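You operate a simulated robot arm through the tools that you are given. There is no shell and no other tool. Be economical: measure what you need, move in short steps, check, and stop when the job is done.

Carry out the task below with a simulated robot arm. There is one attempt and no reset: what you move stays moved.

JOB
Take the red-cap tube on the second shelf from the bottom of the steel rack and put it away on the top of the wheeled table. Then open the upper white drawer, put the green filter pack on the green tile and shut the drawer again. Then turn the seat dial of the grey analyser to 2. Then stack the carton labelled "cords" from the shaker table in front of the shaker on top of the carton labelled "plugs". Then put one of the wide teal-cap bottles from the shaker table beside the shaker on top of the leads carton. Then put one of the small teal-cap bottles from the shaker table beside the shaker in the green crate. Keep to this order. Set down upright: red-cap tube, wide teal-cap bottle.

It is judged by the outcome, as a careful person would: the job done as asked, and still so three seconds after it is handed in. It fails if anything else is knocked over, pushed out of place, dropped, spilled or broken. Lids that push on must go on centred and level and be pressed home; caps that screw on are set level and turned clockwise until they are tight.

ROBOT AND FRAMES
A 6-joint arm with a fingered hand on a trunk, on a base that drives. Base frame: it is fixed to the floor where the robot stands at the start and does not move with it; the origin is under the middle of the robot, x ahead of it, y to its left, z up. Lengths are in cm, angles in degrees, forces in N, time in s.
With the tool pointing down near the work surface it reaches from about 30 to 78 cm from the robot's upright axis, wherever it stands. Its first joint turns from -115.0 to 115.0 degrees. Places, roughly: cords carton, plugs carton, tiles carton [-350, -100, 100]; green crate (29x26x9 cm) [-630, -140, 90]; green filter pack [-275, 50, 75]; green tile (12x12x2 cm) [40, -150, 80]; leads carton [-575, -150, 100]; red-cap tube (5x5x12 cm) [70, -20, 80]; seat dial of the grey analyser [-280, 50, 110]; small teal-cap bottle [-400, -125, 100]; top of the wheeled table (19x129 cm) [-174, -94, 90]; upper white drawer [-240, 50, 70]; wide teal-cap bottle [-375, -150, 100]. Payload 4 kg.
The TCP is the grasp point between the finger pads, 2.6 cm short of the fingertips. In the tool frame z runs along the fingers and y along their closing line. The gripper opens to 16.4 cm. The gripper's body begins 7.3 cm behind the TCP. The gripper is a hand of 5 fingers: y runs from the thumb to the fingers, the wrist lies at [0, 0, -23.9] in the tool frame.
Orientation is that of the tool frame in the base frame, as a unit quaternion [w, x, y, z]. With the fingers straight down and closing along the base's y, the tool's x points along the base's -x, its y along +y and its z along -z.

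CONTROLS
- The arm moves only by the tool arm_command. Its argument "motion" is a list of rows, each a list of 6 numbers: the shift along the tool's x, y, z in units of 150 mm (1.0 is 150 mm), then the turn, a rotation vector about the tool's x, y, z in units of 90 degrees (1.0 is 90 degrees). In form: [[x, y, z, wx, wy, wz], ...]. A call has 1 to 10 rows; each row is the pose to reach, as a shift and turn from the pose commanded when the call began, along the tool's axes at that moment. A call with a number of a shift or a turn outside -1 to 1 is refused whole. A row lasts 0.2 s, in which the tool goes at most 5 cm and 8.6 degrees; a call with a longer step from one row to the next is refused whole. Where a pose cannot be reached the arm comes as near as it can. A force on the tool above 40 N (or 10 N above the force at the start of the call, whichever is more), or a blocked arm, ends the call early, and 0.2 s more pass. In this call time passes only in rows, and 0.2 s behind the last. The reply holds the time, the measured pose of the TCP, the force on the tool along the base axes, the opening and the grip force, in the units named above and with some noise, with the torque about the TCP (base axes, N m) and any sound that the robot's microphone picked up.
- Cameras (640 x 400 px; columns grow to the right, rows downward): "scene" is now at [1.04, 15.15, 167.28]; the picture's right is [-0.45, -0.90, 0.00], its down [-0.68, 0.34, -0.65] and it looks along [0.58, -0.29, -0.76] (base axes); focal length 276 px, centre (320, 200). "wrist" rides on the gripper at [5, -7, -9.3] in the tool frame; the picture's right is [0.81, 0.59, 0.00], its down [-0.43, 0.60, -0.68] and it looks along [-0.40, 0.55, 0.74] (tool axes); focal length 270 px, centre (320, 200). There is no depth. A picture from a camera that has moved, and an enlarged one, comes with that camera's place and axes in the base frame and with its lens.
- capture(camera): a new picture of that camera. No time passes.
- slide_trunk(by): slides the trunk up (or, below 0, down) by that many cm; the arm and the scene camera ride with it, the base frame stays. It gives what a move gives, with no picture.
- roll_base(legs): drives the robot by 1 to 6 legs, each [ahead, left, turn to the left] in cm, cm and degrees, along the robot's own axes; the way and the turn of a leg run together, so that a leg with both is an arc; at most 150 cm and 180 degrees a leg. The arm and the cameras ride along, it lands a little off, and it stops where it bumps. It gives what a move gives.
- curl_fingers(finger1, finger2, finger3, finger4, thumb_bend): sets how far each is bent, from 0 (flat) to 1 (curled in); at 0.3 the hand is open as for a grip, at 0.7 the pads meet at the TCP. One left out holds its place. A second passes; each finger stops where it meets its share of the squeeze, and holds until it gets a number again. It is the only way to open and close the hand. It gives what a move gives, with no picture; readings hold the bend of each and the force on the fingers (four entries, about 0 where the hand has none), thumb and palm.
- pan_tilt(pan, tilt): turns the head with the scene camera to pan (to the left, within 155 degrees either way) and tilt (down, from -29 to 69), counted from straight ahead of the robot. It gives what a move gives.
- zoom(camera, box): a new picture of the part [left, top, right, bottom] of that camera's present view, enlarged. No time passes.
- job_done(): hands the job in; it is judged then, once.

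Go step by step. Nothing tells you exact positions but the pictures and the camera data: compare them with the known pose of the tool, close in by small moves and look again before you grip or let go. The budget is 196 turns and 182 pictures, counting those below and the enlarged ones. Unless the task says otherwise, let go and move clear before handing in, and close with one line.

The tools are called after "Emit:" by a JSON object that holds its "name" and its "arguments". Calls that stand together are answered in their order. arm_command: Moves the arm, as the interface text tells. Its arguments: {"type":"object","properties":{"motion":{"type":"array","items":{"type":"array","items":{"type":"number"}}}},"required":["motion"]} The other tools are called the same way: slide_trunk (by) slides the trunk up or down; curl_fingers (finger1, finger2, finger3, finger4, thumb_bend) moves the fingers one by one; roll_base (legs) drives the base; pan_tilt (pan, tilt) turns the head that bears the scene camera; capture (camera) takes a picture; zoom (camera, box) takes an enlarged picture of a part of a camera's view; job_done () hands the job in.

At the start:

```text
time_s: 0.0
position: [41.4, -14.33, 99.04]
tcp_rot: [0.001, 0.001, 1.0, 0.0]
wrist_force: [0.3, 0.0, -0.2]
ft_torque: [0.02, 0.01, -0.01]
finger_gap: 16.38
grip_force: 0.1
shape: jaw
bend: [0.3, 0.3, 0.3, 0.3, 0.3]
finger forces: [0.0, 0.0, 0.0, 0.1, 0.1, 0.0]
trunk travel left (down, up): [-72.5, 26.5]
robot x, y, heading: [-0.23, -0.19, -0.0]
head pan, tilt: [-26.4, 49.7]
```

scene: 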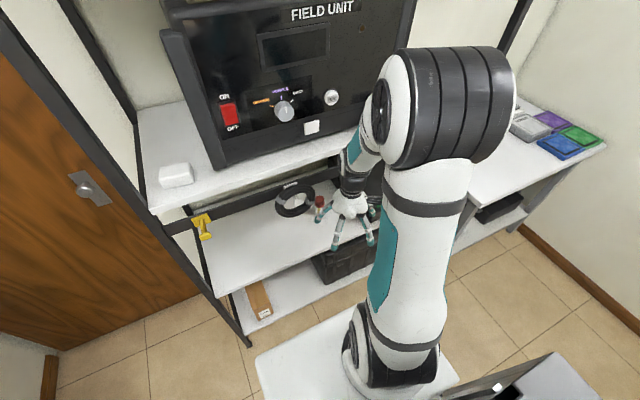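
wrist: 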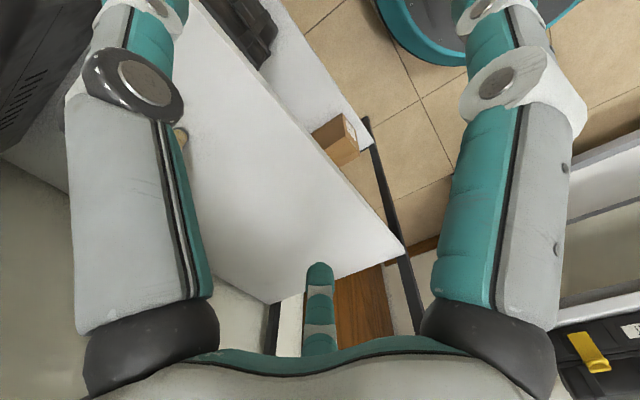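

I see the rack ahead with the red-cap tube on its middle shelf. I'll zoom in to locate it before approaching.

Emit:
{"name": "zoom", "arguments": {"camera": "scene", "box": [140, 120, 440, 320]}}

Emit:
{"name": "pan_tilt", "arguments": {"pan": 0, "tilt": 50}}

Emit:
{"name": "capture", "arguments": {"camera": "scene"}}

```text
2.00 times, centred on (290, 220) of scene
camera zoom: at [1.04, 15.15, 167.28], right [-0.45, -0.9, 0.0], down [-0.68, 0.34, -0.65], along [0.58, -0.29, -0.76], focal length 553 px, centre (380, 160)
```

zoom: 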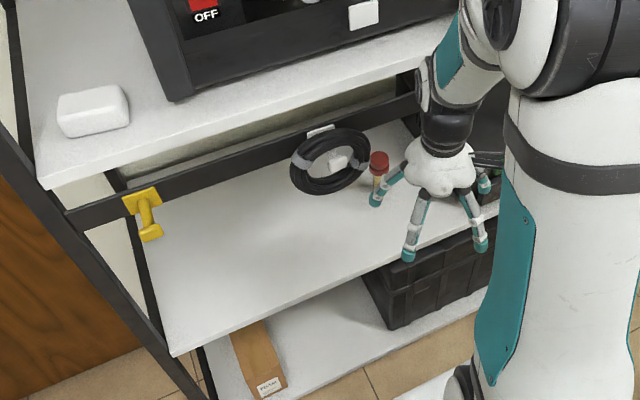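

```text
time_s: 0.9
position: [41.38, -14.43, 99.04]
tcp_rot: [0.0, 0.0, 1.0, -0.001]
wrist_force: [-0.3, -0.9, -0.1]
ft_torque: [-0.02, 0.02, -0.02]
finger_gap: 16.38
grip_force: 0.1
shape: jaw
bend: [0.3, 0.3, 0.3, 0.3, 0.3]
finger forces: [0.0, 0.1, 0.0, 0.0, 0.1, 0.0]
trunk travel left (down, up): [-72.5, 26.5]
robot x, y, heading: [-0.17, -0.19, 0.1]
head pan, tilt: [0.0, 50.0]
```

```text
178 pictures are left
camera scene: at [1.82, 18.58, 167.24], right [0.0, -1.0, 0.0], down [-0.77, 0.0, -0.64], along [0.64, 0.0, -0.77], focal length 276 px, centre (320, 200)
```

scene: 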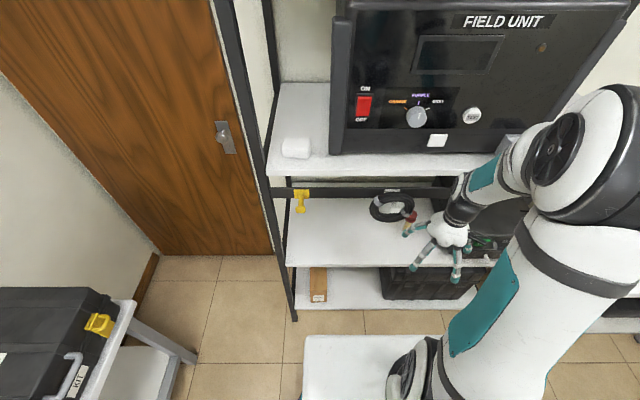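

The tube stands at about x 62–66, y −15 on the middle shelf, under the top shelf, so I'll go in horizontally. First I back off to make room to level the hand.

Emit:
{"name": "roll_base", "arguments": {"legs": [[-30, 0, 0]]}}

Emit:
{"name": "arm_command", "arguments": {"motion": [[0, 0, 0, 0, -0.09, 0], [0, 0, 0, 0, -0.18, 0], [0, 0, 0, 0, -0.27, 0], [-0.1, 0, 0, 0, -0.36, 0], [-0.2, 0, 0, 0, -0.45, 0], [-0.3, 0, 0, 0, -0.54, 0], [-0.4, 0, 0, 0, -0.63, 0], [-0.5, 0, 0, 0, -0.72, 0], [-0.6, 0, 0, 0, -0.81, 0], [-0.7, 0, 0, 0, -0.9, 0]]}}

Emit:
{"name": "capture", "arguments": {"camera": "scene"}}

Emit:
{"name": "capture", "arguments": {"camera": "wrist"}}

```text
time_s: 3.0
position: [10.85, -14.49, 99.05]
tcp_rot: [0.0, 0.005, 1.0, 0.0]
wrist_force: [-1.3, -0.1, 0.1]
ft_torque: [-0.03, 0.0, 0.01]
finger_gap: 16.4
grip_force: 0.2
shape: jaw
bend: [0.3, 0.3, 0.3, 0.3, 0.3]
finger forces: [0.1, 0.0, 0.1, 0.1, 0.0, 0.0]
trunk travel left (down, up): [-72.5, 26.5]
robot x, y, heading: [-30.25, 0.5, -0.7]
head pan, tilt: [0.0, 50.0]
```

```text
time_s: 5.2
position: [19.1, -9.24, 116.42]
tcp_rot: [0.412, 0.025, 0.911, -0.014]
wrist_force: [-0.4, -0.1, 0.6]
ft_torque: [0.03, 0.02, -0.02]
finger_gap: 16.36
grip_force: 0.1
shape: jaw
bend: [0.3, 0.3, 0.3, 0.3, 0.3]
finger forces: [0.0, 0.1, 0.0, 0.0, 0.1, 0.0]
out of reach, approached as far as the arm can: row 4, 5, 6, 7, 8, 9, 10
trunk travel left (down, up): [-72.5, 26.5]
robot x, y, heading: [-30.47, 0.44, -0.3]
head pan, tilt: [0.0, 50.0]
```

```text
177 pictures are left
camera scene: at [-28.43, 18.71, 167.24], right [-0.01, -1.0, 0.0], down [-0.77, 0.01, -0.64], along [0.64, -0.01, -0.77], focal length 276 px, centre (320, 200)
```

scene: 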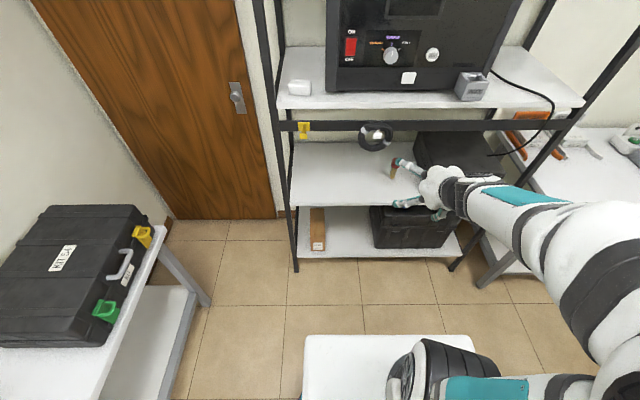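

```text
176 pictures are left
camera wrist: at [8.17, -15.55, 118.82], right [-0.5, 0.61, -0.61], down [-0.19, 0.61, 0.77], along [0.85, 0.5, -0.19], focal length 270 px, centre (320, 200)
```

wrist: 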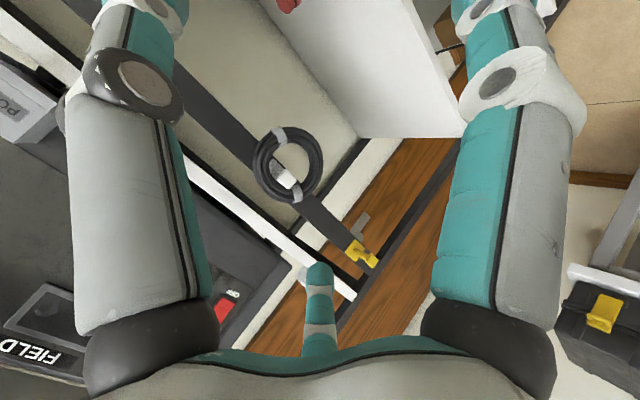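

The hand is now pitched about 41° below level. I'll zoom on the tube from here to triangulate.

Emit:
{"name": "zoom", "arguments": {"camera": "scene", "box": [280, 60, 520, 210]}}

```text
2.67 times, centred on (400, 135) of scene
camera zoom: at [-28.43, 18.71, 167.24], right [-0.01, -1.0, 0.0], down [-0.77, 0.01, -0.64], along [0.64, -0.01, -0.77], focal length 737 px, centre (107, 373)
```

zoom: 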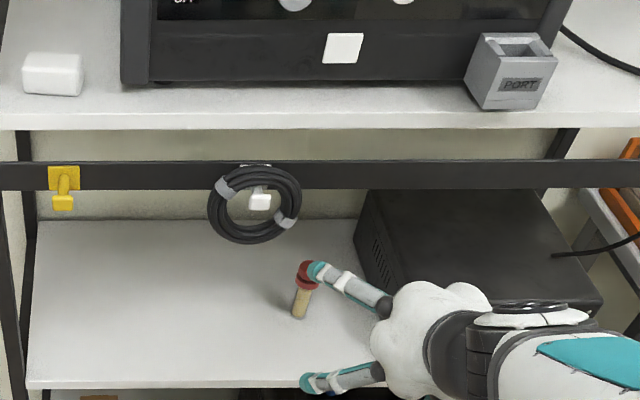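

Tube located at about (64.2, −15.7), standing from z 72.5 to 85; the cable coil hangs at the rack front, z 103–116. I'll lower the trunk and level the hand further.

Emit:
{"name": "slide_trunk", "arguments": {"by": -28}}

Emit:
{"name": "arm_command", "arguments": {"motion": [[0, 0, 0.1, 0, 0, 0], [0, 0, 0.2, 0, 0, 0]]}}

```text
time_s: 8.0
position: [19.04, -9.07, 88.34]
tcp_rot: [0.411, 0.025, 0.911, -0.014]
wrist_force: [-0.8, 0.4, 0.8]
ft_torque: [-0.03, -0.01, 0.0]
finger_gap: 16.37
grip_force: 0.0
shape: jaw
bend: [0.3, 0.3, 0.3, 0.3, 0.3]
finger forces: [0.0, 0.0, 0.0, 0.0, 0.0, 0.1]
trunk travel left (down, up): [-44.5, 54.5]
robot x, y, heading: [-30.43, 0.11, -0.6]
head pan, tilt: [0.0, 50.0]
```

```text
time_s: 8.6
position: [21.49, -8.91, 88.09]
tcp_rot: [0.408, 0.027, 0.912, -0.016]
wrist_force: [0.1, -0.1, -0.7]
ft_torque: [0.01, -0.02, 0.0]
finger_gap: 16.39
grip_force: 0.1
shape: jaw
bend: [0.3, 0.3, 0.3, 0.3, 0.3]
finger forces: [0.1, 0.0, 0.0, 0.0, 0.1, 0.1]
out of reach, approached as far as the arm can: row 1, 2
trunk travel left (down, up): [-44.5, 54.5]
robot x, y, heading: [-30.48, 0.18, -0.6]
head pan, tilt: [0.0, 50.0]
```

Still limited by reach near the body; I'll extend the hand forward and see if it frees up.

Emit:
{"name": "arm_command", "arguments": {"motion": [[-0.13, 0, 0.15, 0, 0, 0], [-0.26, 0, 0.3, 0, 0, 0], [-0.39, 0, 0.45, 0, 0, 0], [-0.52, 0, 0.6, 0, 0, 0]]}}

Emit:
{"name": "capture", "arguments": {"camera": "scene"}}

```text
time_s: 9.6
position: [33.15, -9.67, 87.98]
tcp_rot: [0.412, 0.025, 0.911, -0.015]
wrist_force: [0.3, -0.5, 0.0]
ft_torque: [0.0, -0.01, 0.01]
finger_gap: 16.38
grip_force: 0.0
shape: jaw
bend: [0.3, 0.3, 0.3, 0.3, 0.3]
finger forces: [0.0, 0.1, 0.0, 0.1, 0.0, 0.0]
trunk travel left (down, up): [-44.5, 54.5]
robot x, y, heading: [-30.43, 0.08, -0.5]
head pan, tilt: [0.0, 50.0]
```

```text
174 pictures are left
camera scene: at [-28.41, 18.7, 139.24], right [-0.01, -1.0, 0.0], down [-0.77, 0.01, -0.64], along [0.64, -0.01, -0.77], focal length 276 px, centre (320, 200)
```

scene: 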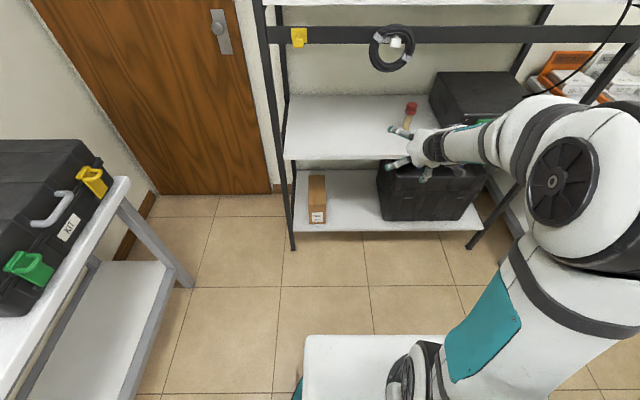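

Reachable now. I'll level the hand to about 15° below horizontal and line up sideways with the tube.

Emit:
{"name": "arm_command", "arguments": {"motion": [[0, -0.1, 0, 0, -0.08, 0], [0, -0.2, 0, 0, -0.16, 0], [0, -0.3, 0, 0, -0.23, 0], [0, -0.4, 0, 0, -0.3, 0]]}}

Emit:
{"name": "capture", "arguments": {"camera": "wrist"}}

Emit:
{"name": "zoom", "arguments": {"camera": "scene", "box": [280, 40, 520, 190]}}

```text
time_s: 10.6
position: [32.13, -21.08, 88.22]
tcp_rot: [0.549, 0.132, 0.817, -0.118]
wrist_force: [2.1, 3.3, 1.4]
ft_torque: [-0.02, 0.15, -0.25]
finger_gap: 16.41
grip_force: 0.0
shape: jaw
bend: [0.3, 0.3, 0.3, 0.3, 0.3]
finger forces: [0.0, 0.1, 0.1, 0.0, 0.1, 0.0]
out of reach, approached as far as the arm can: row 1, 2, 3, 4
trunk travel left (down, up): [-44.5, 54.5]
robot x, y, heading: [-30.15, 0.01, -0.4]
head pan, tilt: [0.0, 50.0]
```

```text
173 pictures are left
camera wrist: at [19.65, -23.97, 87.41], right [-0.09, 0.62, -0.78], down [-0.23, 0.75, 0.62], along [0.97, 0.23, 0.07], focal length 270 px, centre (320, 200)
```

wrist: 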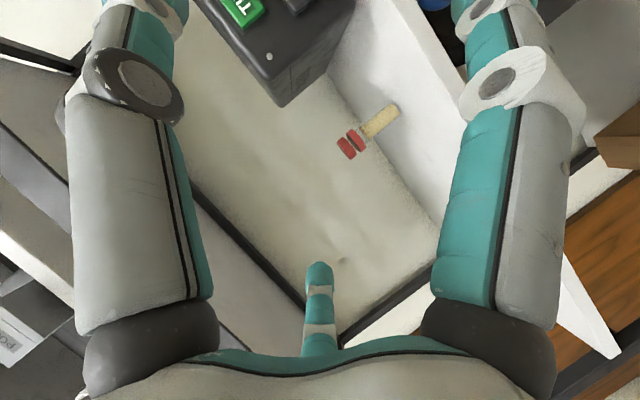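

```text
2.67 times, centred on (400, 115) of scene
camera zoom: at [-28.28, 18.49, 139.27], right [-0.01, -1.0, 0.0], down [-0.77, 0.01, -0.64], along [0.64, 0.0, -0.77], focal length 737 px, centre (107, 427)
```

zoom: 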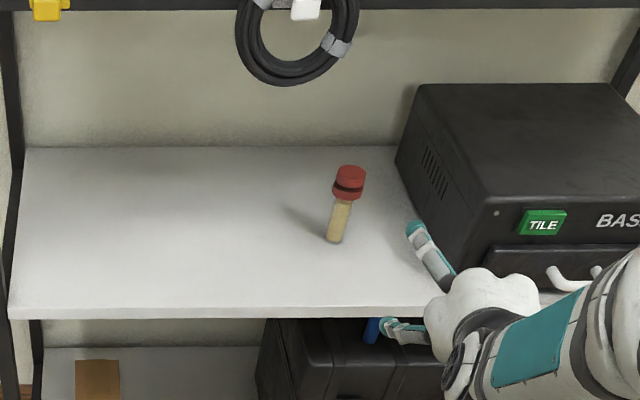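

The hand got close to its body-side limit, with some yaw. I'll back the base more so the arm can stretch out level.

Emit:
{"name": "roll_base", "arguments": {"legs": [[-20, 0, 0]]}}

Emit:
{"name": "arm_command", "arguments": {"motion": [[-0.08, 0.145, 0.185, 0, 0, 0], [-0.163, 0.29, 0.37, 0, 0, 0], [-0.244, 0.436, 0.556, 0, 0, 0], [-0.326, 0.58, 0.74, 0, 0, 0], [-0.407, 0.727, 0.927, 0, 0, 0]]}}

```text
time_s: 12.3
position: [13.6, -18.43, 88.42]
tcp_rot: [0.553, 0.06, 0.823, -0.113]
wrist_force: [0.2, -0.4, 0.4]
ft_torque: [0.04, 0.0, 0.03]
finger_gap: 16.39
grip_force: 0.1
shape: jaw
bend: [0.3, 0.3, 0.3, 0.3, 0.3]
finger forces: [0.0, 0.1, 0.1, 0.1, 0.0, 0.0]
trunk travel left (down, up): [-44.5, 54.5]
robot x, y, heading: [-49.26, 1.37, -1.0]
head pan, tilt: [0.0, 50.0]
stopped in leg 1: the robot was blocked; the commanded pose is now the measured one
```

```text
time_s: 13.5
position: [30.66, -11.33, 87.57]
tcp_rot: [0.553, 0.06, 0.824, -0.112]
wrist_force: [-0.9, 0.5, 0.1]
ft_torque: [0.02, 0.01, -0.03]
finger_gap: 16.41
grip_force: 0.1
shape: jaw
bend: [0.3, 0.3, 0.3, 0.3, 0.3]
finger forces: [0.0, 0.0, 0.0, 0.1, 0.0, 0.0]
trunk travel left (down, up): [-44.5, 54.5]
robot x, y, heading: [-49.35, 1.05, -1.6]
head pan, tilt: [0.0, 50.0]
```

The base was stopped by something behind; I'll look before going on.

Emit:
{"name": "pan_tilt", "arguments": {"pan": 140, "tilt": 50}}

Emit:
{"name": "capture", "arguments": {"camera": "scene"}}

Emit:
{"name": "pan_tilt", "arguments": {"pan": -140, "tilt": 45}}

Emit:
{"name": "capture", "arguments": {"camera": "scene"}}

```text
time_s: 15.7
position: [30.68, -11.26, 87.54]
tcp_rot: [0.553, 0.061, 0.823, -0.113]
wrist_force: [0.5, -0.4, 0.3]
ft_torque: [0.03, 0.02, -0.02]
finger_gap: 16.43
grip_force: 0.0
shape: jaw
bend: [0.3, 0.3, 0.3, 0.3, 0.3]
finger forces: [0.0, 0.0, 0.0, 0.1, 0.0, 0.0]
trunk travel left (down, up): [-44.5, 54.5]
robot x, y, heading: [-49.05, 1.33, -1.5]
head pan, tilt: [140.0, 50.0]
```

```text
171 pictures are left
camera scene: at [-60.51, 25.0, 139.24], right [0.66, 0.75, 0.0], down [0.58, -0.51, -0.64], along [-0.48, 0.42, -0.77], focal length 276 px, centre (320, 200)
```

scene: 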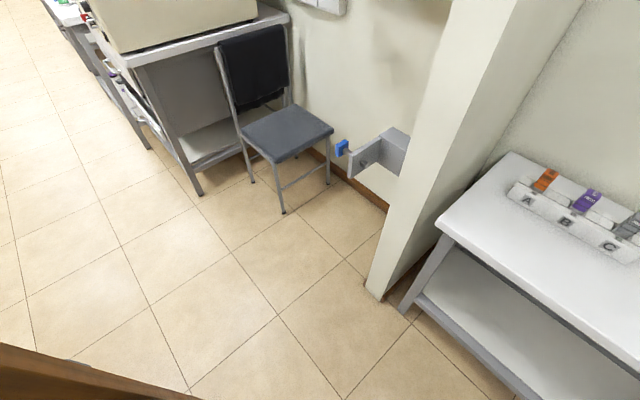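

```text
time_s: 19.6
position: [30.81, -11.3, 87.48]
tcp_rot: [0.553, 0.061, 0.823, -0.114]
wrist_force: [0.8, -0.1, -0.1]
ft_torque: [0.01, 0.02, 0.01]
finger_gap: 16.4
grip_force: 0.1
shape: jaw
bend: [0.3, 0.3, 0.3, 0.3, 0.3]
finger forces: [0.1, 0.1, 0.1, 0.0, 0.1, 0.1]
trunk travel left (down, up): [-44.5, 54.5]
robot x, y, heading: [-49.45, 1.35, -1.2]
head pan, tilt: [-140.0, 45.0]
```

```text
170 pictures are left
camera scene: at [-61.08, 14.82, 139.93], right [-0.63, 0.78, 0.0], down [0.55, 0.44, -0.71], along [-0.55, -0.44, -0.71], focal length 276 px, centre (320, 200)
```

scene: 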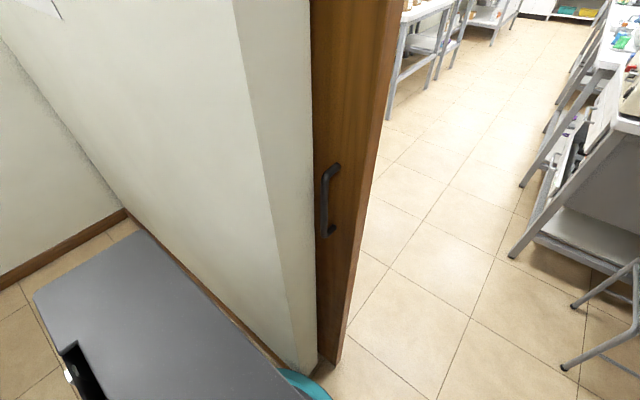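

The base had only touched the doorway's wall behind; nothing moved. Now I turn back to the tube and take a close look at the hand's finger layout while fixing roll and pitch.

Emit:
{"name": "arm_command", "arguments": {"motion": [[0, 0, 0, 0, -0.05, 0.04], [0, 0, 0, 0, -0.1, 0.08]]}}

Emit:
{"name": "pan_tilt", "arguments": {"pan": -10, "tilt": 35}}

Emit:
{"name": "zoom", "arguments": {"camera": "scene", "box": [240, 130, 480, 280]}}

Emit:
{"name": "capture", "arguments": {"camera": "wrist"}}

```text
time_s: 20.1
position: [30.81, -11.24, 87.75]
tcp_rot: [0.623, 0.103, 0.771, -0.082]
wrist_force: [-0.1, 0.0, 0.0]
ft_torque: [-0.01, 0.02, 0.04]
finger_gap: 16.41
grip_force: 0.1
shape: jaw
bend: [0.3, 0.3, 0.3, 0.3, 0.3]
finger forces: [0.0, 0.0, 0.0, 0.0, 0.1, 0.1]
trunk travel left (down, up): [-44.5, 54.5]
robot x, y, heading: [-49.22, 1.02, -1.2]
head pan, tilt: [-140.0, 45.0]
```

```text
time_s: 22.3
position: [30.79, -11.26, 87.7]
tcp_rot: [0.622, 0.102, 0.772, -0.082]
wrist_force: [-0.7, -1.3, 0.3]
ft_torque: [0.01, -0.02, -0.02]
finger_gap: 16.42
grip_force: 0.1
shape: jaw
bend: [0.3, 0.3, 0.3, 0.3, 0.3]
finger forces: [0.0, 0.1, 0.0, 0.0, 0.0, 0.0]
trunk travel left (down, up): [-44.5, 54.5]
robot x, y, heading: [-49.39, 1.04, -1.6]
head pan, tilt: [-10.0, 35.0]
```

```text
2.67 times, centred on (360, 205) of scene
camera zoom: at [-46.1, 18.18, 141.41], right [-0.2, -0.98, 0.0], down [-0.56, 0.11, -0.82], along [0.8, -0.16, -0.57], focal length 737 px, centre (213, 187)
```

zoom: 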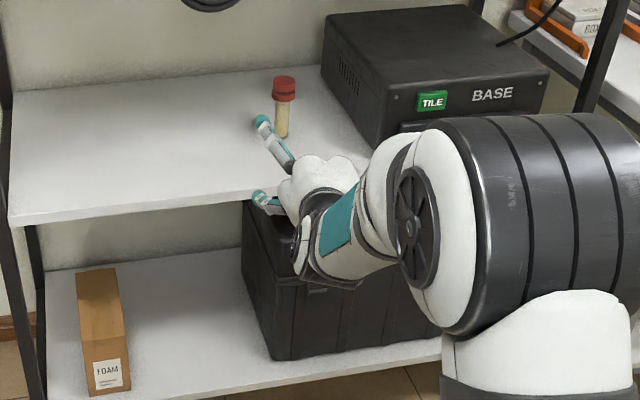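

```text
168 pictures are left
camera wrist: at [18.95, -15.33, 84.8], right [-0.01, 0.61, -0.79], down [-0.39, 0.72, 0.57], along [0.92, 0.32, 0.23], focal length 270 px, centre (320, 200)
```

wrist: 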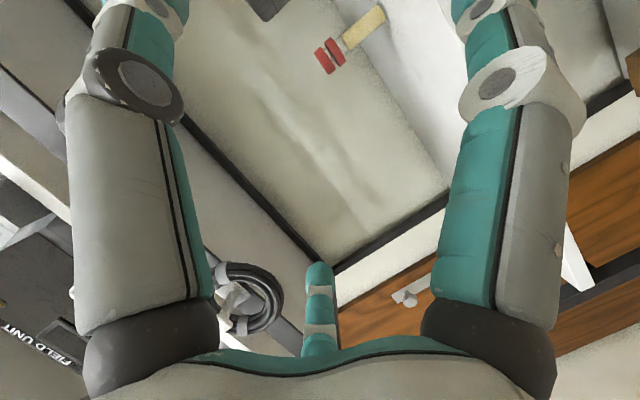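

The hand is now level sideways, pitched 12° down, yawed 15° right. I'll align it with the cap (about (63.3, −16.6, 82)), then drive in part-way.

Emit:
{"name": "arm_command", "arguments": {"motion": [[0.16, -0.16, 0.08, 0, 0, 0], [0.32, -0.322, 0.158, 0, 0, 0]]}}

Emit:
{"name": "roll_base", "arguments": {"legs": [[16, 0, 0]]}}

Emit:
{"name": "capture", "arguments": {"camera": "wrist"}}

Emit:
{"name": "zoom", "arguments": {"camera": "scene", "box": [240, 130, 480, 280]}}

```text
time_s: 22.9
position: [30.76, -16.29, 82.53]
tcp_rot: [0.622, 0.104, 0.772, -0.083]
wrist_force: [0.5, 1.0, 0.5]
ft_torque: [0.02, -0.03, 0.04]
finger_gap: 16.41
grip_force: 0.1
shape: jaw
bend: [0.3, 0.3, 0.3, 0.3, 0.3]
finger forces: [0.0, 0.0, 0.1, 0.0, 0.0, 0.0]
trunk travel left (down, up): [-44.5, 54.5]
robot x, y, heading: [-49.16, 1.07, -1.2]
head pan, tilt: [-10.0, 35.0]
```

```text
time_s: 24.3
position: [46.72, -16.55, 82.67]
tcp_rot: [0.621, 0.102, 0.772, -0.082]
wrist_force: [-0.1, -0.2, -0.5]
ft_torque: [0.01, -0.01, 0.0]
finger_gap: 16.39
grip_force: 0.0
shape: jaw
bend: [0.3, 0.3, 0.3, 0.3, 0.3]
finger forces: [0.1, 0.0, 0.0, 0.1, 0.0, 0.1]
trunk travel left (down, up): [-44.5, 54.5]
robot x, y, heading: [-33.41, 0.65, -1.1]
head pan, tilt: [-10.0, 35.0]
```

```text
167 pictures are left
camera wrist: at [34.88, -20.44, 79.71], right [-0.01, 0.61, -0.79], down [-0.4, 0.72, 0.57], along [0.92, 0.32, 0.23], focal length 270 px, centre (320, 200)
```

wrist: 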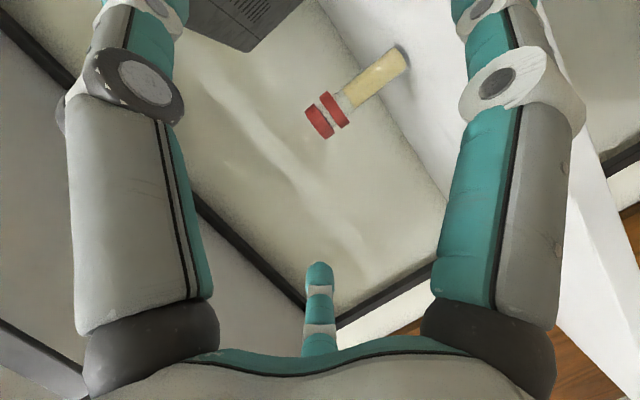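

```text
2.67 times, centred on (360, 205) of scene
camera zoom: at [-30.44, 17.85, 141.41], right [-0.19, -0.98, 0.0], down [-0.56, 0.11, -0.82], along [0.8, -0.16, -0.57], focal length 737 px, centre (213, 187)
```

zoom: 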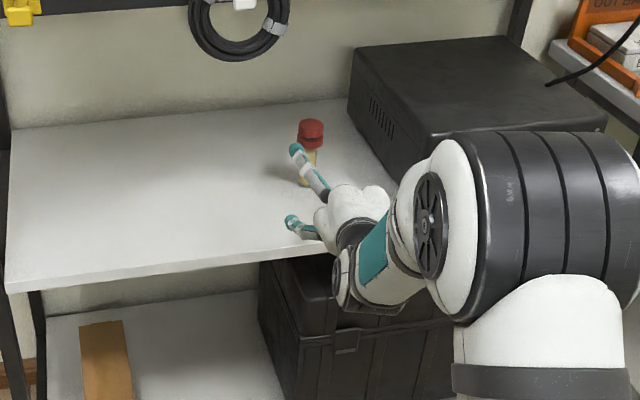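

Tube refined to about (65, −17.2), cap centre z ≈ 81, nicely between the digits. I'll drive 11 cm and then close the rest with the arm.

Emit:
{"name": "roll_base", "arguments": {"legs": [[11, 0, 0]]}}

Emit:
{"name": "capture", "arguments": {"camera": "wrist"}}

```text
time_s: 25.4
position: [57.4, -16.6, 82.62]
tcp_rot: [0.622, 0.102, 0.772, -0.082]
wrist_force: [0.9, 0.4, -0.1]
ft_torque: [0.02, 0.05, -0.01]
finger_gap: 16.43
grip_force: 0.0
shape: jaw
bend: [0.3, 0.3, 0.3, 0.3, 0.3]
finger forces: [0.0, 0.1, 0.0, 0.0, 0.1, 0.1]
trunk travel left (down, up): [-44.5, 54.5]
robot x, y, heading: [-22.58, 0.57, -1.4]
head pan, tilt: [-10.0, 35.0]
```

```text
165 pictures are left
camera wrist: at [45.69, -20.61, 79.7], right [-0.01, 0.61, -0.79], down [-0.4, 0.72, 0.57], along [0.92, 0.32, 0.23], focal length 270 px, centre (320, 200)
```

wrist: 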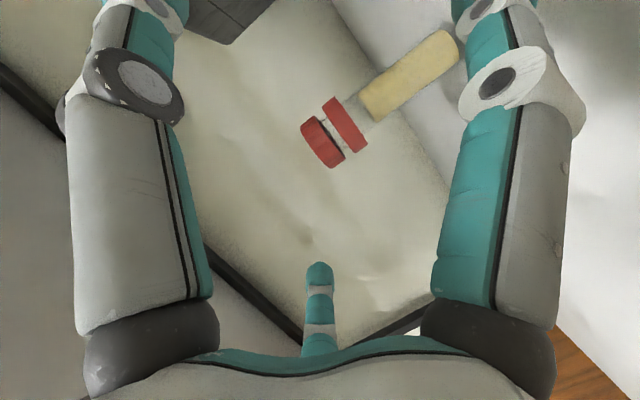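

Tube triangulates to (66, −17.2), groove of the cap z ≈ 80.8. Moving the hand in the last 8.5 cm.

Emit:
{"name": "arm_command", "arguments": {"motion": [[0, 0.035, 0.18, 0, 0, 0], [0, 0.07, 0.36, 0, 0, 0], [0, 0.107, 0.53, 0, 0, 0]]}}

Emit:
{"name": "capture", "arguments": {"camera": "wrist"}}

Emit:
{"name": "zoom", "arguments": {"camera": "scene", "box": [280, 130, 440, 230]}}

```text
time_s: 26.2
position: [65.66, -17.04, 80.84]
tcp_rot: [0.622, 0.102, 0.772, -0.082]
wrist_force: [0.8, -0.1, -0.1]
ft_torque: [-0.02, 0.02, -0.02]
finger_gap: 16.39
grip_force: 0.0
shape: jaw
bend: [0.3, 0.3, 0.3, 0.3, 0.3]
finger forces: [0.0, 0.0, 0.1, 0.0, 0.0, 0.0]
trunk travel left (down, up): [-44.5, 54.5]
robot x, y, heading: [-22.49, 0.74, -1.2]
head pan, tilt: [-10.0, 35.0]
```

```text
164 pictures are left
camera wrist: at [53.74, -21.08, 78.0], right [-0.01, 0.61, -0.79], down [-0.4, 0.72, 0.57], along [0.92, 0.32, 0.23], focal length 270 px, centre (320, 200)
```

wrist: 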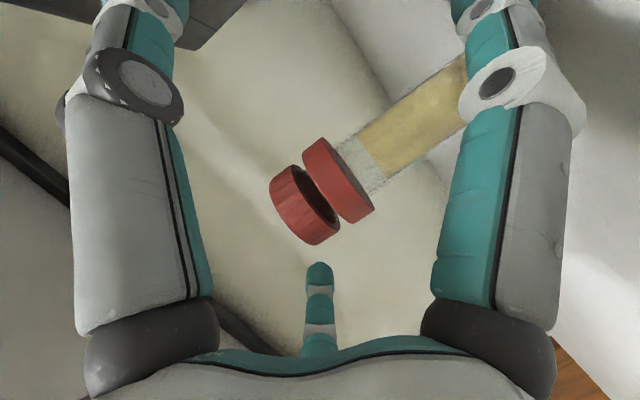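

```text
4.00 times, centred on (360, 180) of scene
camera zoom: at [-19.65, 17.64, 141.41], right [-0.19, -0.98, 0.0], down [-0.56, 0.11, -0.82], along [0.8, -0.16, -0.57], focal length 1105 px, centre (160, 280)
```

zoom: 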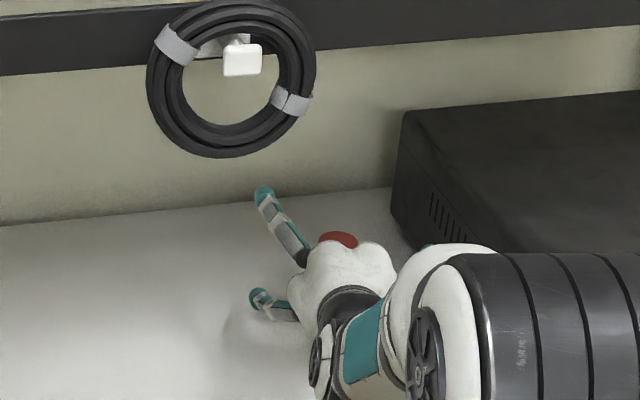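

The cap groove sits almost at the grasp point, maybe 0.7 cm ahead. I'll advance slightly and close partway to check.

Emit:
{"name": "arm_command", "arguments": {"motion": [[0, 0, 0.05, 0, 0, 0]]}}

Emit:
{"name": "curl_fingers", "arguments": {"finger1": 0.5, "finger2": 0.5, "finger3": 0.5, "finger4": 0.5, "thumb_bend": 0.5}}

Emit:
{"name": "capture", "arguments": {"camera": "wrist"}}

```text
time_s: 26.6
position: [66.24, -17.09, 80.69]
tcp_rot: [0.622, 0.102, 0.772, -0.082]
wrist_force: [-0.5, -0.4, 0.6]
ft_torque: [-0.01, 0.01, -0.03]
finger_gap: 16.38
grip_force: 0.1
shape: jaw
bend: [0.3, 0.3, 0.3, 0.3, 0.3]
finger forces: [0.0, 0.1, 0.0, 0.1, 0.1, 0.0]
trunk travel left (down, up): [-44.5, 54.5]
robot x, y, heading: [-22.89, 0.72, -0.9]
head pan, tilt: [-10.0, 35.0]
```

```text
time_s: 27.6
position: [66.18, -17.16, 80.72]
tcp_rot: [0.622, 0.102, 0.772, -0.081]
wrist_force: [-0.7, -0.5, -0.1]
ft_torque: [0.0, 0.04, 0.0]
finger_gap: 4.26
grip_force: 0.3
shape: fingers
bend: [0.5, 0.5, 0.5, 0.5, 0.5]
finger forces: [0.2, 0.0, 0.1, 0.0, 0.0, 0.0]
trunk travel left (down, up): [-44.5, 54.5]
robot x, y, heading: [-22.87, 0.63, -0.9]
head pan, tilt: [-10.0, 35.0]
```

```text
162 pictures are left
camera wrist: at [54.43, -21.22, 77.84], right [-0.01, 0.61, -0.79], down [-0.4, 0.72, 0.57], along [0.92, 0.32, 0.23], focal length 270 px, centre (320, 200)
```

wrist: 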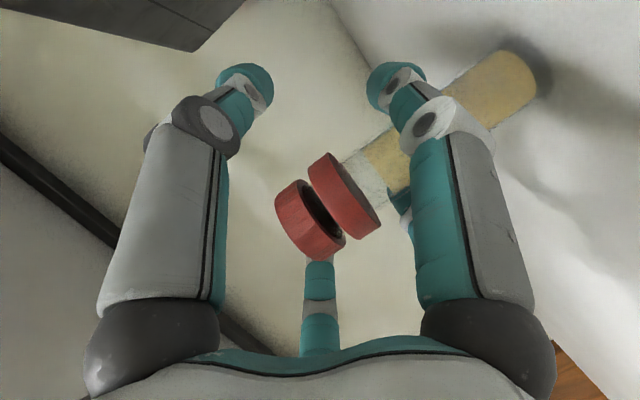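

The cap is well centred between the digits, so I close the grip.

Emit:
{"name": "curl_fingers", "arguments": {"finger1": 0.7, "finger2": 0.7, "finger3": 0.7, "finger4": 0.7, "thumb_bend": 0.7}}

Emit:
{"name": "capture", "arguments": {"camera": "wrist"}}

```text
time_s: 28.6
position: [66.27, -17.16, 80.62]
tcp_rot: [0.622, 0.102, 0.772, -0.082]
wrist_force: [0.1, -0.4, -0.2]
ft_torque: [-0.01, -0.01, 0.02]
finger_gap: 0.3
grip_force: 12.5
shape: fingers
bend: [0.64, 0.65, 0.67, 0.66, 0.69]
finger forces: [6.3, 6.3, 3.3, 4.7, 3.0, 0.0]
trunk travel left (down, up): [-44.5, 54.5]
robot x, y, heading: [-23.08, 0.68, -0.8]
head pan, tilt: [-10.0, 35.0]
```

```text
161 pictures are left
camera wrist: at [54.44, -21.22, 77.83], right [-0.01, 0.61, -0.79], down [-0.4, 0.72, 0.57], along [0.92, 0.32, 0.23], focal length 270 px, centre (320, 200)
```

wrist: 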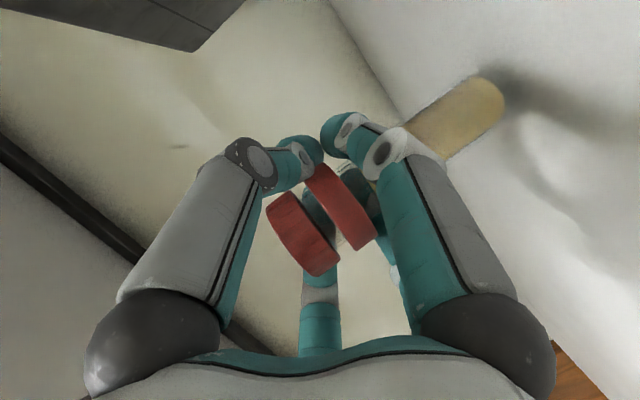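

Fingers bear on the tube at the groove with good force. I'll lift gently and check.

Emit:
{"name": "arm_command", "arguments": {"motion": [[-0.1, 0, -0.02, 0, 0, 0], [-0.2, 0, -0.04, 0, 0, 0]]}}

Emit:
{"name": "capture", "arguments": {"camera": "wrist"}}

Emit:
{"name": "zoom", "arguments": {"camera": "scene", "box": [280, 130, 440, 230]}}

```text
time_s: 29.2
position: [66.2, -17.2, 83.81]
tcp_rot: [0.621, 0.102, 0.773, -0.082]
wrist_force: [-0.1, 1.3, -0.9]
ft_torque: [0.02, 0.01, 0.01]
finger_gap: 0.27
grip_force: 12.2
shape: fingers
bend: [0.64, 0.65, 0.67, 0.66, 0.69]
finger forces: [6.4, 6.5, 3.4, 4.7, 3.1, 0.0]
trunk travel left (down, up): [-44.5, 54.5]
robot x, y, heading: [-22.67, 1.02, -1.2]
head pan, tilt: [-10.0, 35.0]
```

```text
160 pictures are left
camera wrist: at [54.37, -21.24, 80.94], right [-0.01, 0.61, -0.79], down [-0.4, 0.72, 0.57], along [0.92, 0.32, 0.23], focal length 270 px, centre (320, 200)
```

wrist: 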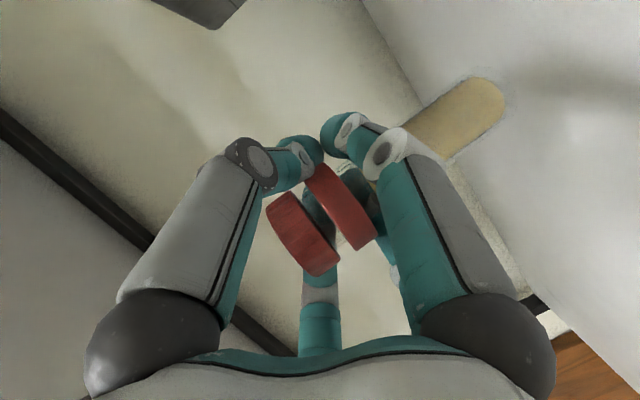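

```text
4.00 times, centred on (360, 180) of scene
camera zoom: at [-19.66, 17.64, 141.41], right [-0.19, -0.98, 0.0], down [-0.56, 0.11, -0.82], along [0.8, -0.16, -0.57], focal length 1105 px, centre (160, 280)
```

zoom: 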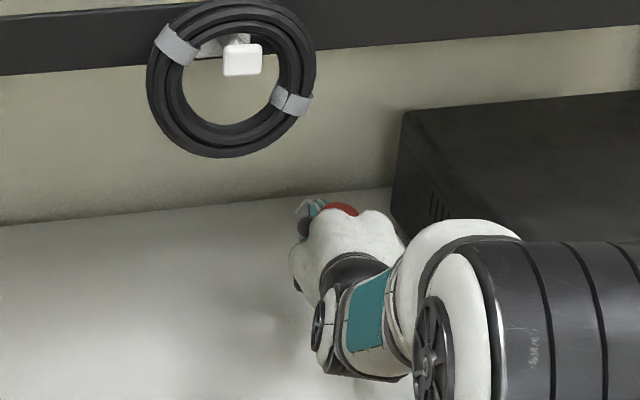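

The tube is lifted and held. I back straight out of the rack, then look at the doorway behind.

Emit:
{"name": "roll_base", "arguments": {"legs": [[-25, 0, 1]]}}

Emit:
{"name": "pan_tilt", "arguments": {"pan": 155, "tilt": 30}}

Emit:
{"name": "capture", "arguments": {"camera": "scene"}}

Emit:
{"name": "capture", "arguments": {"camera": "wrist"}}

```text
time_s: 31.1
position: [41.13, -15.76, 83.66]
tcp_rot: [0.622, 0.097, 0.773, -0.078]
wrist_force: [0.0, 0.3, -0.7]
ft_torque: [-0.02, 0.0, -0.03]
finger_gap: 0.31
grip_force: 12.5
shape: fingers
bend: [0.64, 0.65, 0.67, 0.66, 0.69]
finger forces: [6.3, 6.5, 3.3, 4.7, 3.0, 0.0]
trunk travel left (down, up): [-44.5, 54.5]
robot x, y, heading: [-47.99, 1.15, -0.5]
head pan, tilt: [-10.0, 35.0]
```

```text
time_s: 33.6
position: [41.2, -15.67, 83.81]
tcp_rot: [0.622, 0.097, 0.773, -0.078]
wrist_force: [0.4, -0.2, -0.4]
ft_torque: [0.01, -0.01, -0.02]
finger_gap: 0.3
grip_force: 11.7
shape: fingers
bend: [0.64, 0.65, 0.67, 0.66, 0.69]
finger forces: [6.4, 6.3, 3.3, 4.7, 2.9, 0.1]
trunk travel left (down, up): [-44.5, 54.5]
robot x, y, heading: [-48.27, 1.13, -0.2]
head pan, tilt: [154.7, 30.0]
```

```text
158 pictures are left
camera scene: at [-61.9, 23.54, 142.19], right [0.43, 0.9, 0.0], down [0.45, -0.22, -0.87], along [-0.78, 0.38, -0.5], focal length 276 px, centre (320, 200)
```

scene: 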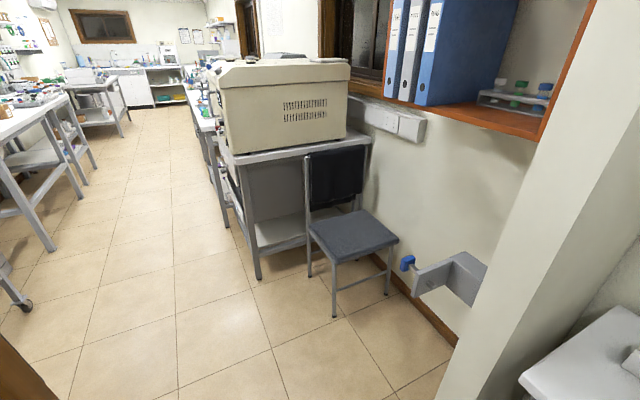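

```text
157 pictures are left
camera wrist: at [29.4, -19.98, 80.92], right [-0.02, 0.61, -0.79], down [-0.4, 0.72, 0.57], along [0.91, 0.33, 0.23], focal length 270 px, centre (320, 200)
```

wrist: 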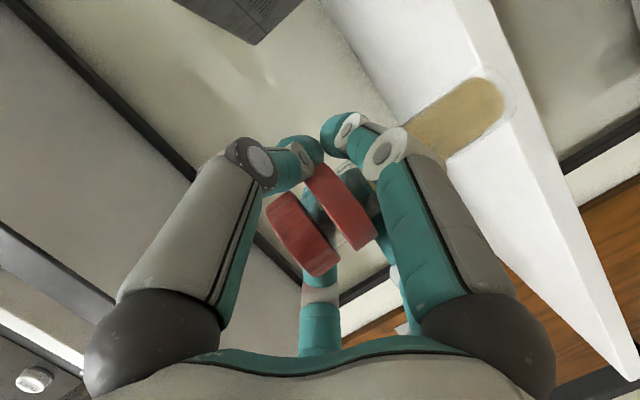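

The doorway (y ≈ 0–75) is behind-left, corridor beyond, wheeled table on its −y side. I sidestep left, back through the doorway and look again.

Emit:
{"name": "roll_base", "arguments": {"legs": [[0, 36, 0], [-100, 0, 0], [-55, -18, 0]]}}

Emit:
{"name": "slide_trunk", "arguments": {"by": 28}}

Emit:
{"name": "pan_tilt", "arguments": {"pan": -90, "tilt": 35}}

Emit:
{"name": "capture", "arguments": {"camera": "scene"}}

```text
time_s: 42.5
position: [-87.73, 11.63, 83.69]
tcp_rot: [0.623, 0.085, 0.775, -0.067]
wrist_force: [-0.8, -1.6, -1.7]
ft_torque: [-0.04, 0.0, 0.01]
finger_gap: 0.25
grip_force: 12.2
shape: fingers
bend: [0.65, 0.65, 0.67, 0.66, 0.69]
finger forces: [6.3, 6.3, 3.4, 4.6, 3.0, 0.1]
trunk travel left (down, up): [-44.5, 54.5]
robot x, y, heading: [-177.18, 25.77, 1.6]
head pan, tilt: [154.7, 30.0]
stopped in leg 3: the robot was blocked; the commanded pose is now the measured one
```

```text
time_s: 45.3
position: [-87.72, 11.76, 111.79]
tcp_rot: [0.624, 0.085, 0.774, -0.068]
wrist_force: [-0.3, 0.2, -0.4]
ft_torque: [0.02, 0.0, 0.01]
finger_gap: 0.25
grip_force: 11.6
shape: fingers
bend: [0.65, 0.65, 0.67, 0.66, 0.69]
finger forces: [6.3, 6.2, 3.4, 4.6, 3.0, 0.0]
trunk travel left (down, up): [-72.5, 26.5]
robot x, y, heading: [-177.77, 25.9, 1.6]
head pan, tilt: [154.7, 30.0]
```

```text
time_s: 48.7
position: [-87.75, 11.71, 111.91]
tcp_rot: [0.624, 0.085, 0.774, -0.068]
wrist_force: [-0.2, -0.6, -1.0]
ft_torque: [0.0, 0.0, 0.04]
finger_gap: 0.28
grip_force: 11.7
shape: fingers
bend: [0.65, 0.65, 0.67, 0.66, 0.69]
finger forces: [6.3, 6.2, 3.4, 4.6, 3.1, 0.0]
trunk travel left (down, up): [-72.5, 26.5]
robot x, y, heading: [-177.65, 25.46, 1.7]
head pan, tilt: [-90.0, 35.0]
```

```text
156 pictures are left
camera scene: at [-183.54, 35.17, 169.41], right [-1.0, -0.03, 0.0], down [-0.01, 0.57, -0.82], along [0.02, -0.82, -0.57], focal length 276 px, centre (320, 200)
```

scene: 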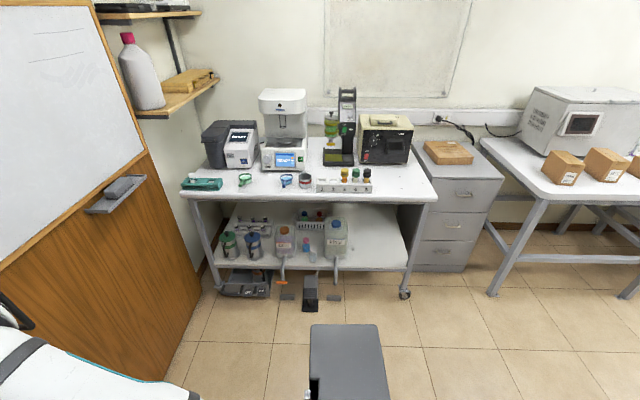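

I likely touched the door edge with the elbow while sidestepping in the doorway; nothing seems disturbed. I move left a little, back clear, then look to confirm.

Emit:
{"name": "roll_base", "arguments": {"legs": [[0, 9, -1.7], [-45, 0, 0]]}}

Emit:
{"name": "pan_tilt", "arguments": {"pan": -35, "tilt": 35}}

Emit:
{"name": "capture", "arguments": {"camera": "scene"}}

```text
time_s: 49.5
position: [-87.52, 12.61, 111.92]
tcp_rot: [0.624, 0.082, 0.774, -0.065]
wrist_force: [-0.4, 0.0, -1.1]
ft_torque: [0.0, -0.01, -0.01]
finger_gap: 0.26
grip_force: 11.4
shape: fingers
bend: [0.65, 0.65, 0.67, 0.66, 0.69]
finger forces: [6.3, 6.4, 3.4, 4.5, 3.0, 0.0]
trunk travel left (down, up): [-72.5, 26.5]
robot x, y, heading: [-177.16, 26.17, 1.7]
head pan, tilt: [-90.0, 35.0]
stopped in leg 1: the robot was blocked; the commanded pose is now the measured one
```

```text
time_s: 50.7
position: [-87.45, 12.51, 111.86]
tcp_rot: [0.624, 0.083, 0.774, -0.066]
wrist_force: [-0.1, -0.5, -0.4]
ft_torque: [-0.03, -0.01, -0.01]
finger_gap: 0.23
grip_force: 12.4
shape: fingers
bend: [0.65, 0.65, 0.67, 0.66, 0.69]
finger forces: [6.4, 6.4, 3.4, 4.6, 3.0, 0.1]
trunk travel left (down, up): [-72.5, 26.5]
robot x, y, heading: [-177.19, 25.72, 1.8]
head pan, tilt: [-35.0, 35.0]
```

```text
155 pictures are left
camera scene: at [-176.29, 39.43, 169.41], right [-0.55, -0.84, 0.0], down [-0.48, 0.31, -0.82], along [0.69, -0.45, -0.57], focal length 276 px, centre (320, 200)
```

scene: 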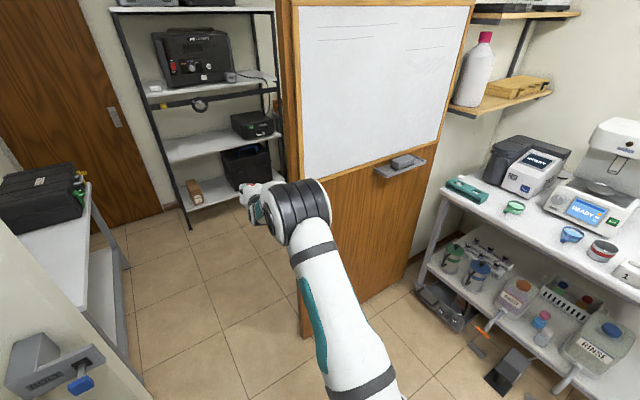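

The elbow is by the door leaf's edge. I'll check the left and rear side for what blocks.

Emit:
{"name": "pan_tilt", "arguments": {"pan": 100, "tilt": 60}}

Emit:
{"name": "capture", "arguments": {"camera": "scene"}}

Emit:
{"name": "pan_tilt", "arguments": {"pan": 155, "tilt": 60}}

Emit:
{"name": "capture", "arguments": {"camera": "scene"}}

```text
time_s: 52.9
position: [-87.4, 12.5, 111.93]
tcp_rot: [0.625, 0.083, 0.774, -0.066]
wrist_force: [-0.5, 0.0, -1.1]
ft_torque: [0.0, 0.02, 0.01]
finger_gap: 0.25
grip_force: 11.8
shape: fingers
bend: [0.65, 0.65, 0.67, 0.66, 0.69]
finger forces: [6.4, 6.4, 3.4, 4.5, 3.1, 0.0]
trunk travel left (down, up): [-72.5, 26.5]
robot x, y, heading: [-176.93, 25.83, 1.9]
head pan, tilt: [100.0, 60.0]
```

```text
154 pictures are left
camera scene: at [-185.02, 50.79, 165.98], right [0.98, 0.2, 0.0], down [0.18, -0.85, -0.5], along [-0.1, 0.49, -0.87], focal length 276 px, centre (320, 200)
```

scene: 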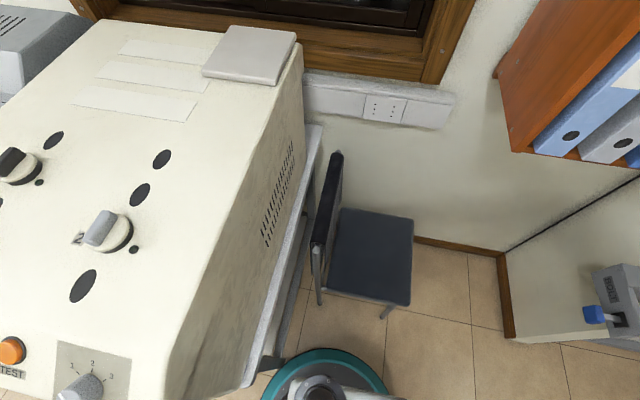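

```text
time_s: 54.1
position: [-87.49, 12.56, 111.93]
tcp_rot: [0.624, 0.082, 0.774, -0.066]
wrist_force: [0.2, 0.1, -0.8]
ft_torque: [-0.01, -0.01, 0.0]
finger_gap: 0.25
grip_force: 11.5
shape: fingers
bend: [0.65, 0.65, 0.67, 0.66, 0.69]
finger forces: [6.3, 6.4, 3.2, 4.5, 3.0, 0.1]
trunk travel left (down, up): [-72.5, 26.5]
robot x, y, heading: [-177.27, 26.04, 1.9]
head pan, tilt: [154.7, 60.0]
```

```text
153 pictures are left
camera scene: at [-189.77, 46.92, 165.98], right [0.4, 0.92, 0.0], down [0.79, -0.35, -0.5], along [-0.46, 0.2, -0.87], focal length 276 px, centre (320, 200)
```

scene: 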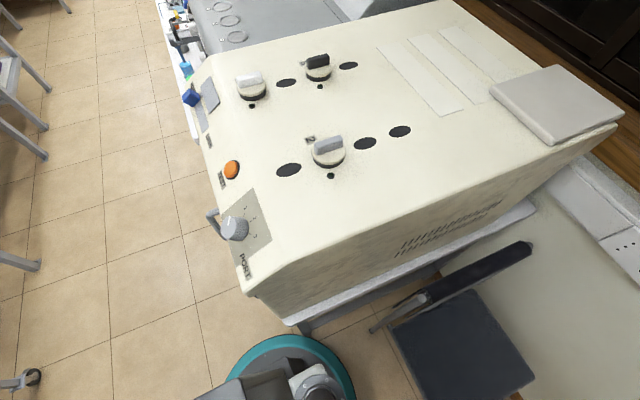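

The rear disc of the base is against the analyser bench corner. I'll go forward a bit, turn left about 30° in the doorway (arm away from the panel), then back straight diagonally.

Emit:
{"name": "roll_base", "arguments": {"legs": [[6, 0, 0], [0, 0, 30], [-52, 0, 0]]}}

Emit:
{"name": "capture", "arguments": {"camera": "scene"}}

```text
time_s: 59.2
position: [-130.75, 32.6, 111.94]
tcp_rot: [0.62, -0.121, 0.769, 0.098]
wrist_force: [-0.2, 0.0, -0.6]
ft_torque: [0.02, 0.02, 0.02]
finger_gap: 0.22
grip_force: 11.5
shape: fingers
bend: [0.65, 0.65, 0.67, 0.66, 0.69]
finger forces: [6.4, 6.4, 3.2, 4.4, 2.9, 0.0]
trunk travel left (down, up): [-72.5, 26.5]
robot x, y, heading: [-215.05, -1.39, 32.0]
head pan, tilt: [154.7, 60.0]
```

```text
152 pictures are left
camera scene: at [-236.48, 10.82, 165.98], right [-0.12, 0.99, 0.0], down [0.86, 0.1, -0.5], along [-0.5, -0.06, -0.87], focal length 276 px, centre (320, 200)
```

scene: 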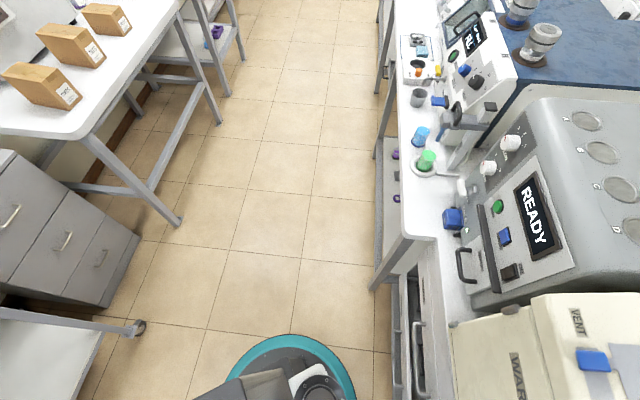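

I'm in the corridor now. The table's free front strip is at its right end near (−226, −93), top z ≈ 90. I retract the hand a bit, raise, and turn to face the table.

Emit:
{"name": "arm_command", "arguments": {"motion": [[0, 0, -0.2, 0, 0, 0], [0, 0, -0.4, 0, 0, 0], [0, 0, -0.6, 0, 0, 0]]}}

Emit:
{"name": "slide_trunk", "arguments": {"by": 8}}

Emit:
{"name": "roll_base", "arguments": {"legs": [[0, 0, -122]]}}

Emit:
{"name": "pan_tilt", "arguments": {"pan": -15, "tilt": 45}}

Emit:
{"name": "capture", "arguments": {"camera": "scene"}}

```text
time_s: 60.0
position: [-139.25, 29.69, 113.84]
tcp_rot: [0.621, -0.121, 0.768, 0.099]
wrist_force: [-0.6, 0.6, -1.5]
ft_torque: [0.02, 0.02, 0.01]
finger_gap: 0.25
grip_force: 12.0
shape: fingers
bend: [0.65, 0.65, 0.67, 0.66, 0.69]
finger forces: [6.4, 6.3, 3.2, 4.4, 2.9, 0.0]
trunk travel left (down, up): [-72.5, 26.5]
robot x, y, heading: [-215.07, -1.21, 32.0]
head pan, tilt: [154.7, 60.0]
```

```text
time_s: 61.2
position: [-139.03, 29.8, 121.84]
tcp_rot: [0.62, -0.121, 0.769, 0.099]
wrist_force: [0.2, -0.3, -0.8]
ft_torque: [0.01, -0.02, -0.01]
finger_gap: 0.24
grip_force: 11.5
shape: fingers
bend: [0.65, 0.65, 0.67, 0.66, 0.69]
finger forces: [6.3, 6.3, 3.3, 4.4, 2.9, 0.1]
trunk travel left (down, up): [-80.5, 18.5]
robot x, y, heading: [-214.95, -1.14, 32.1]
head pan, tilt: [154.7, 60.0]
```

```text
time_s: 66.7
position: [-229.66, -81.53, 121.88]
tcp_rot: [0.384, 0.616, 0.476, -0.496]
wrist_force: [-0.5, -0.5, -1.7]
ft_torque: [0.0, 0.03, 0.0]
finger_gap: 0.19
grip_force: 11.4
shape: fingers
bend: [0.65, 0.65, 0.67, 0.66, 0.69]
finger forces: [6.1, 6.4, 2.9, 4.1, 2.7, 0.0]
trunk travel left (down, up): [-80.5, 18.5]
robot x, y, heading: [-215.18, -0.67, -90.4]
head pan, tilt: [154.7, 60.0]
```

```text
time_s: 69.2
position: [-229.61, -81.56, 121.81]
tcp_rot: [0.385, 0.615, 0.477, -0.496]
wrist_force: [-0.2, 0.4, -1.5]
ft_torque: [0.02, -0.01, 0.02]
finger_gap: 0.2
grip_force: 10.7
shape: fingers
bend: [0.65, 0.65, 0.67, 0.66, 0.69]
finger forces: [6.1, 6.3, 3.0, 4.0, 2.8, 0.0]
trunk travel left (down, up): [-80.5, 18.5]
robot x, y, heading: [-215.06, -1.07, -90.4]
head pan, tilt: [-15.0, 45.0]
```

```text
151 pictures are left
camera scene: at [-198.48, -2.95, 175.93], right [-0.96, 0.27, 0.0], down [0.19, 0.68, -0.71], along [-0.19, -0.68, -0.71], focal length 276 px, centre (320, 200)
```

scene: 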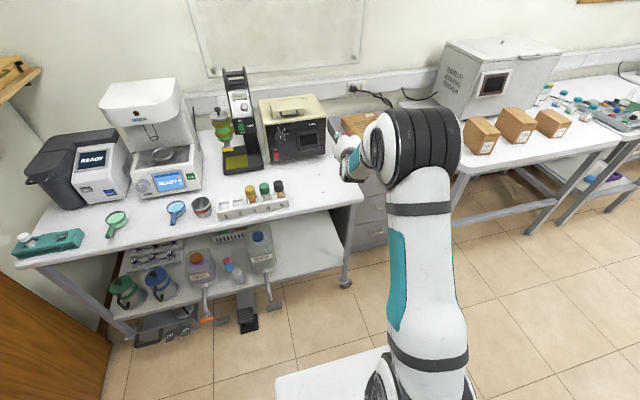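

The hand is over the free right end of the table. I check the tube's lean with the wrist camera.

Emit:
{"name": "capture", "arguments": {"camera": "wrist"}}

Emit:
{"name": "zoom", "arguments": {"camera": "scene", "box": [300, 110, 420, 185]}}

```text
150 pictures are left
camera wrist: at [-234.05, -70.02, 118.94], right [0.61, 0.02, -0.79], down [0.72, 0.4, 0.57], along [0.33, -0.91, 0.23], focal length 270 px, centre (320, 200)
```

wrist: 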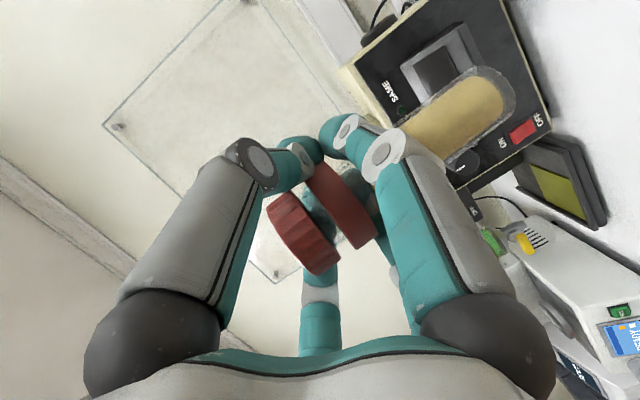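

```text
5.33 times, centred on (360, 148) of scene
camera zoom: at [-198.48, -2.95, 175.93], right [-0.96, 0.27, 0.0], down [0.19, 0.68, -0.71], along [-0.19, -0.68, -0.71], focal length 1474 px, centre (107, 480)
```

zoom: 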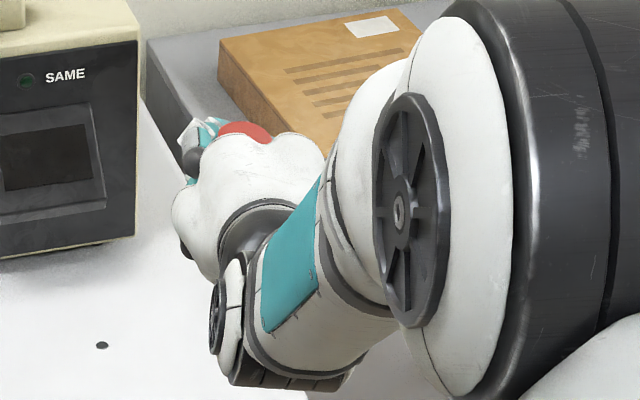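

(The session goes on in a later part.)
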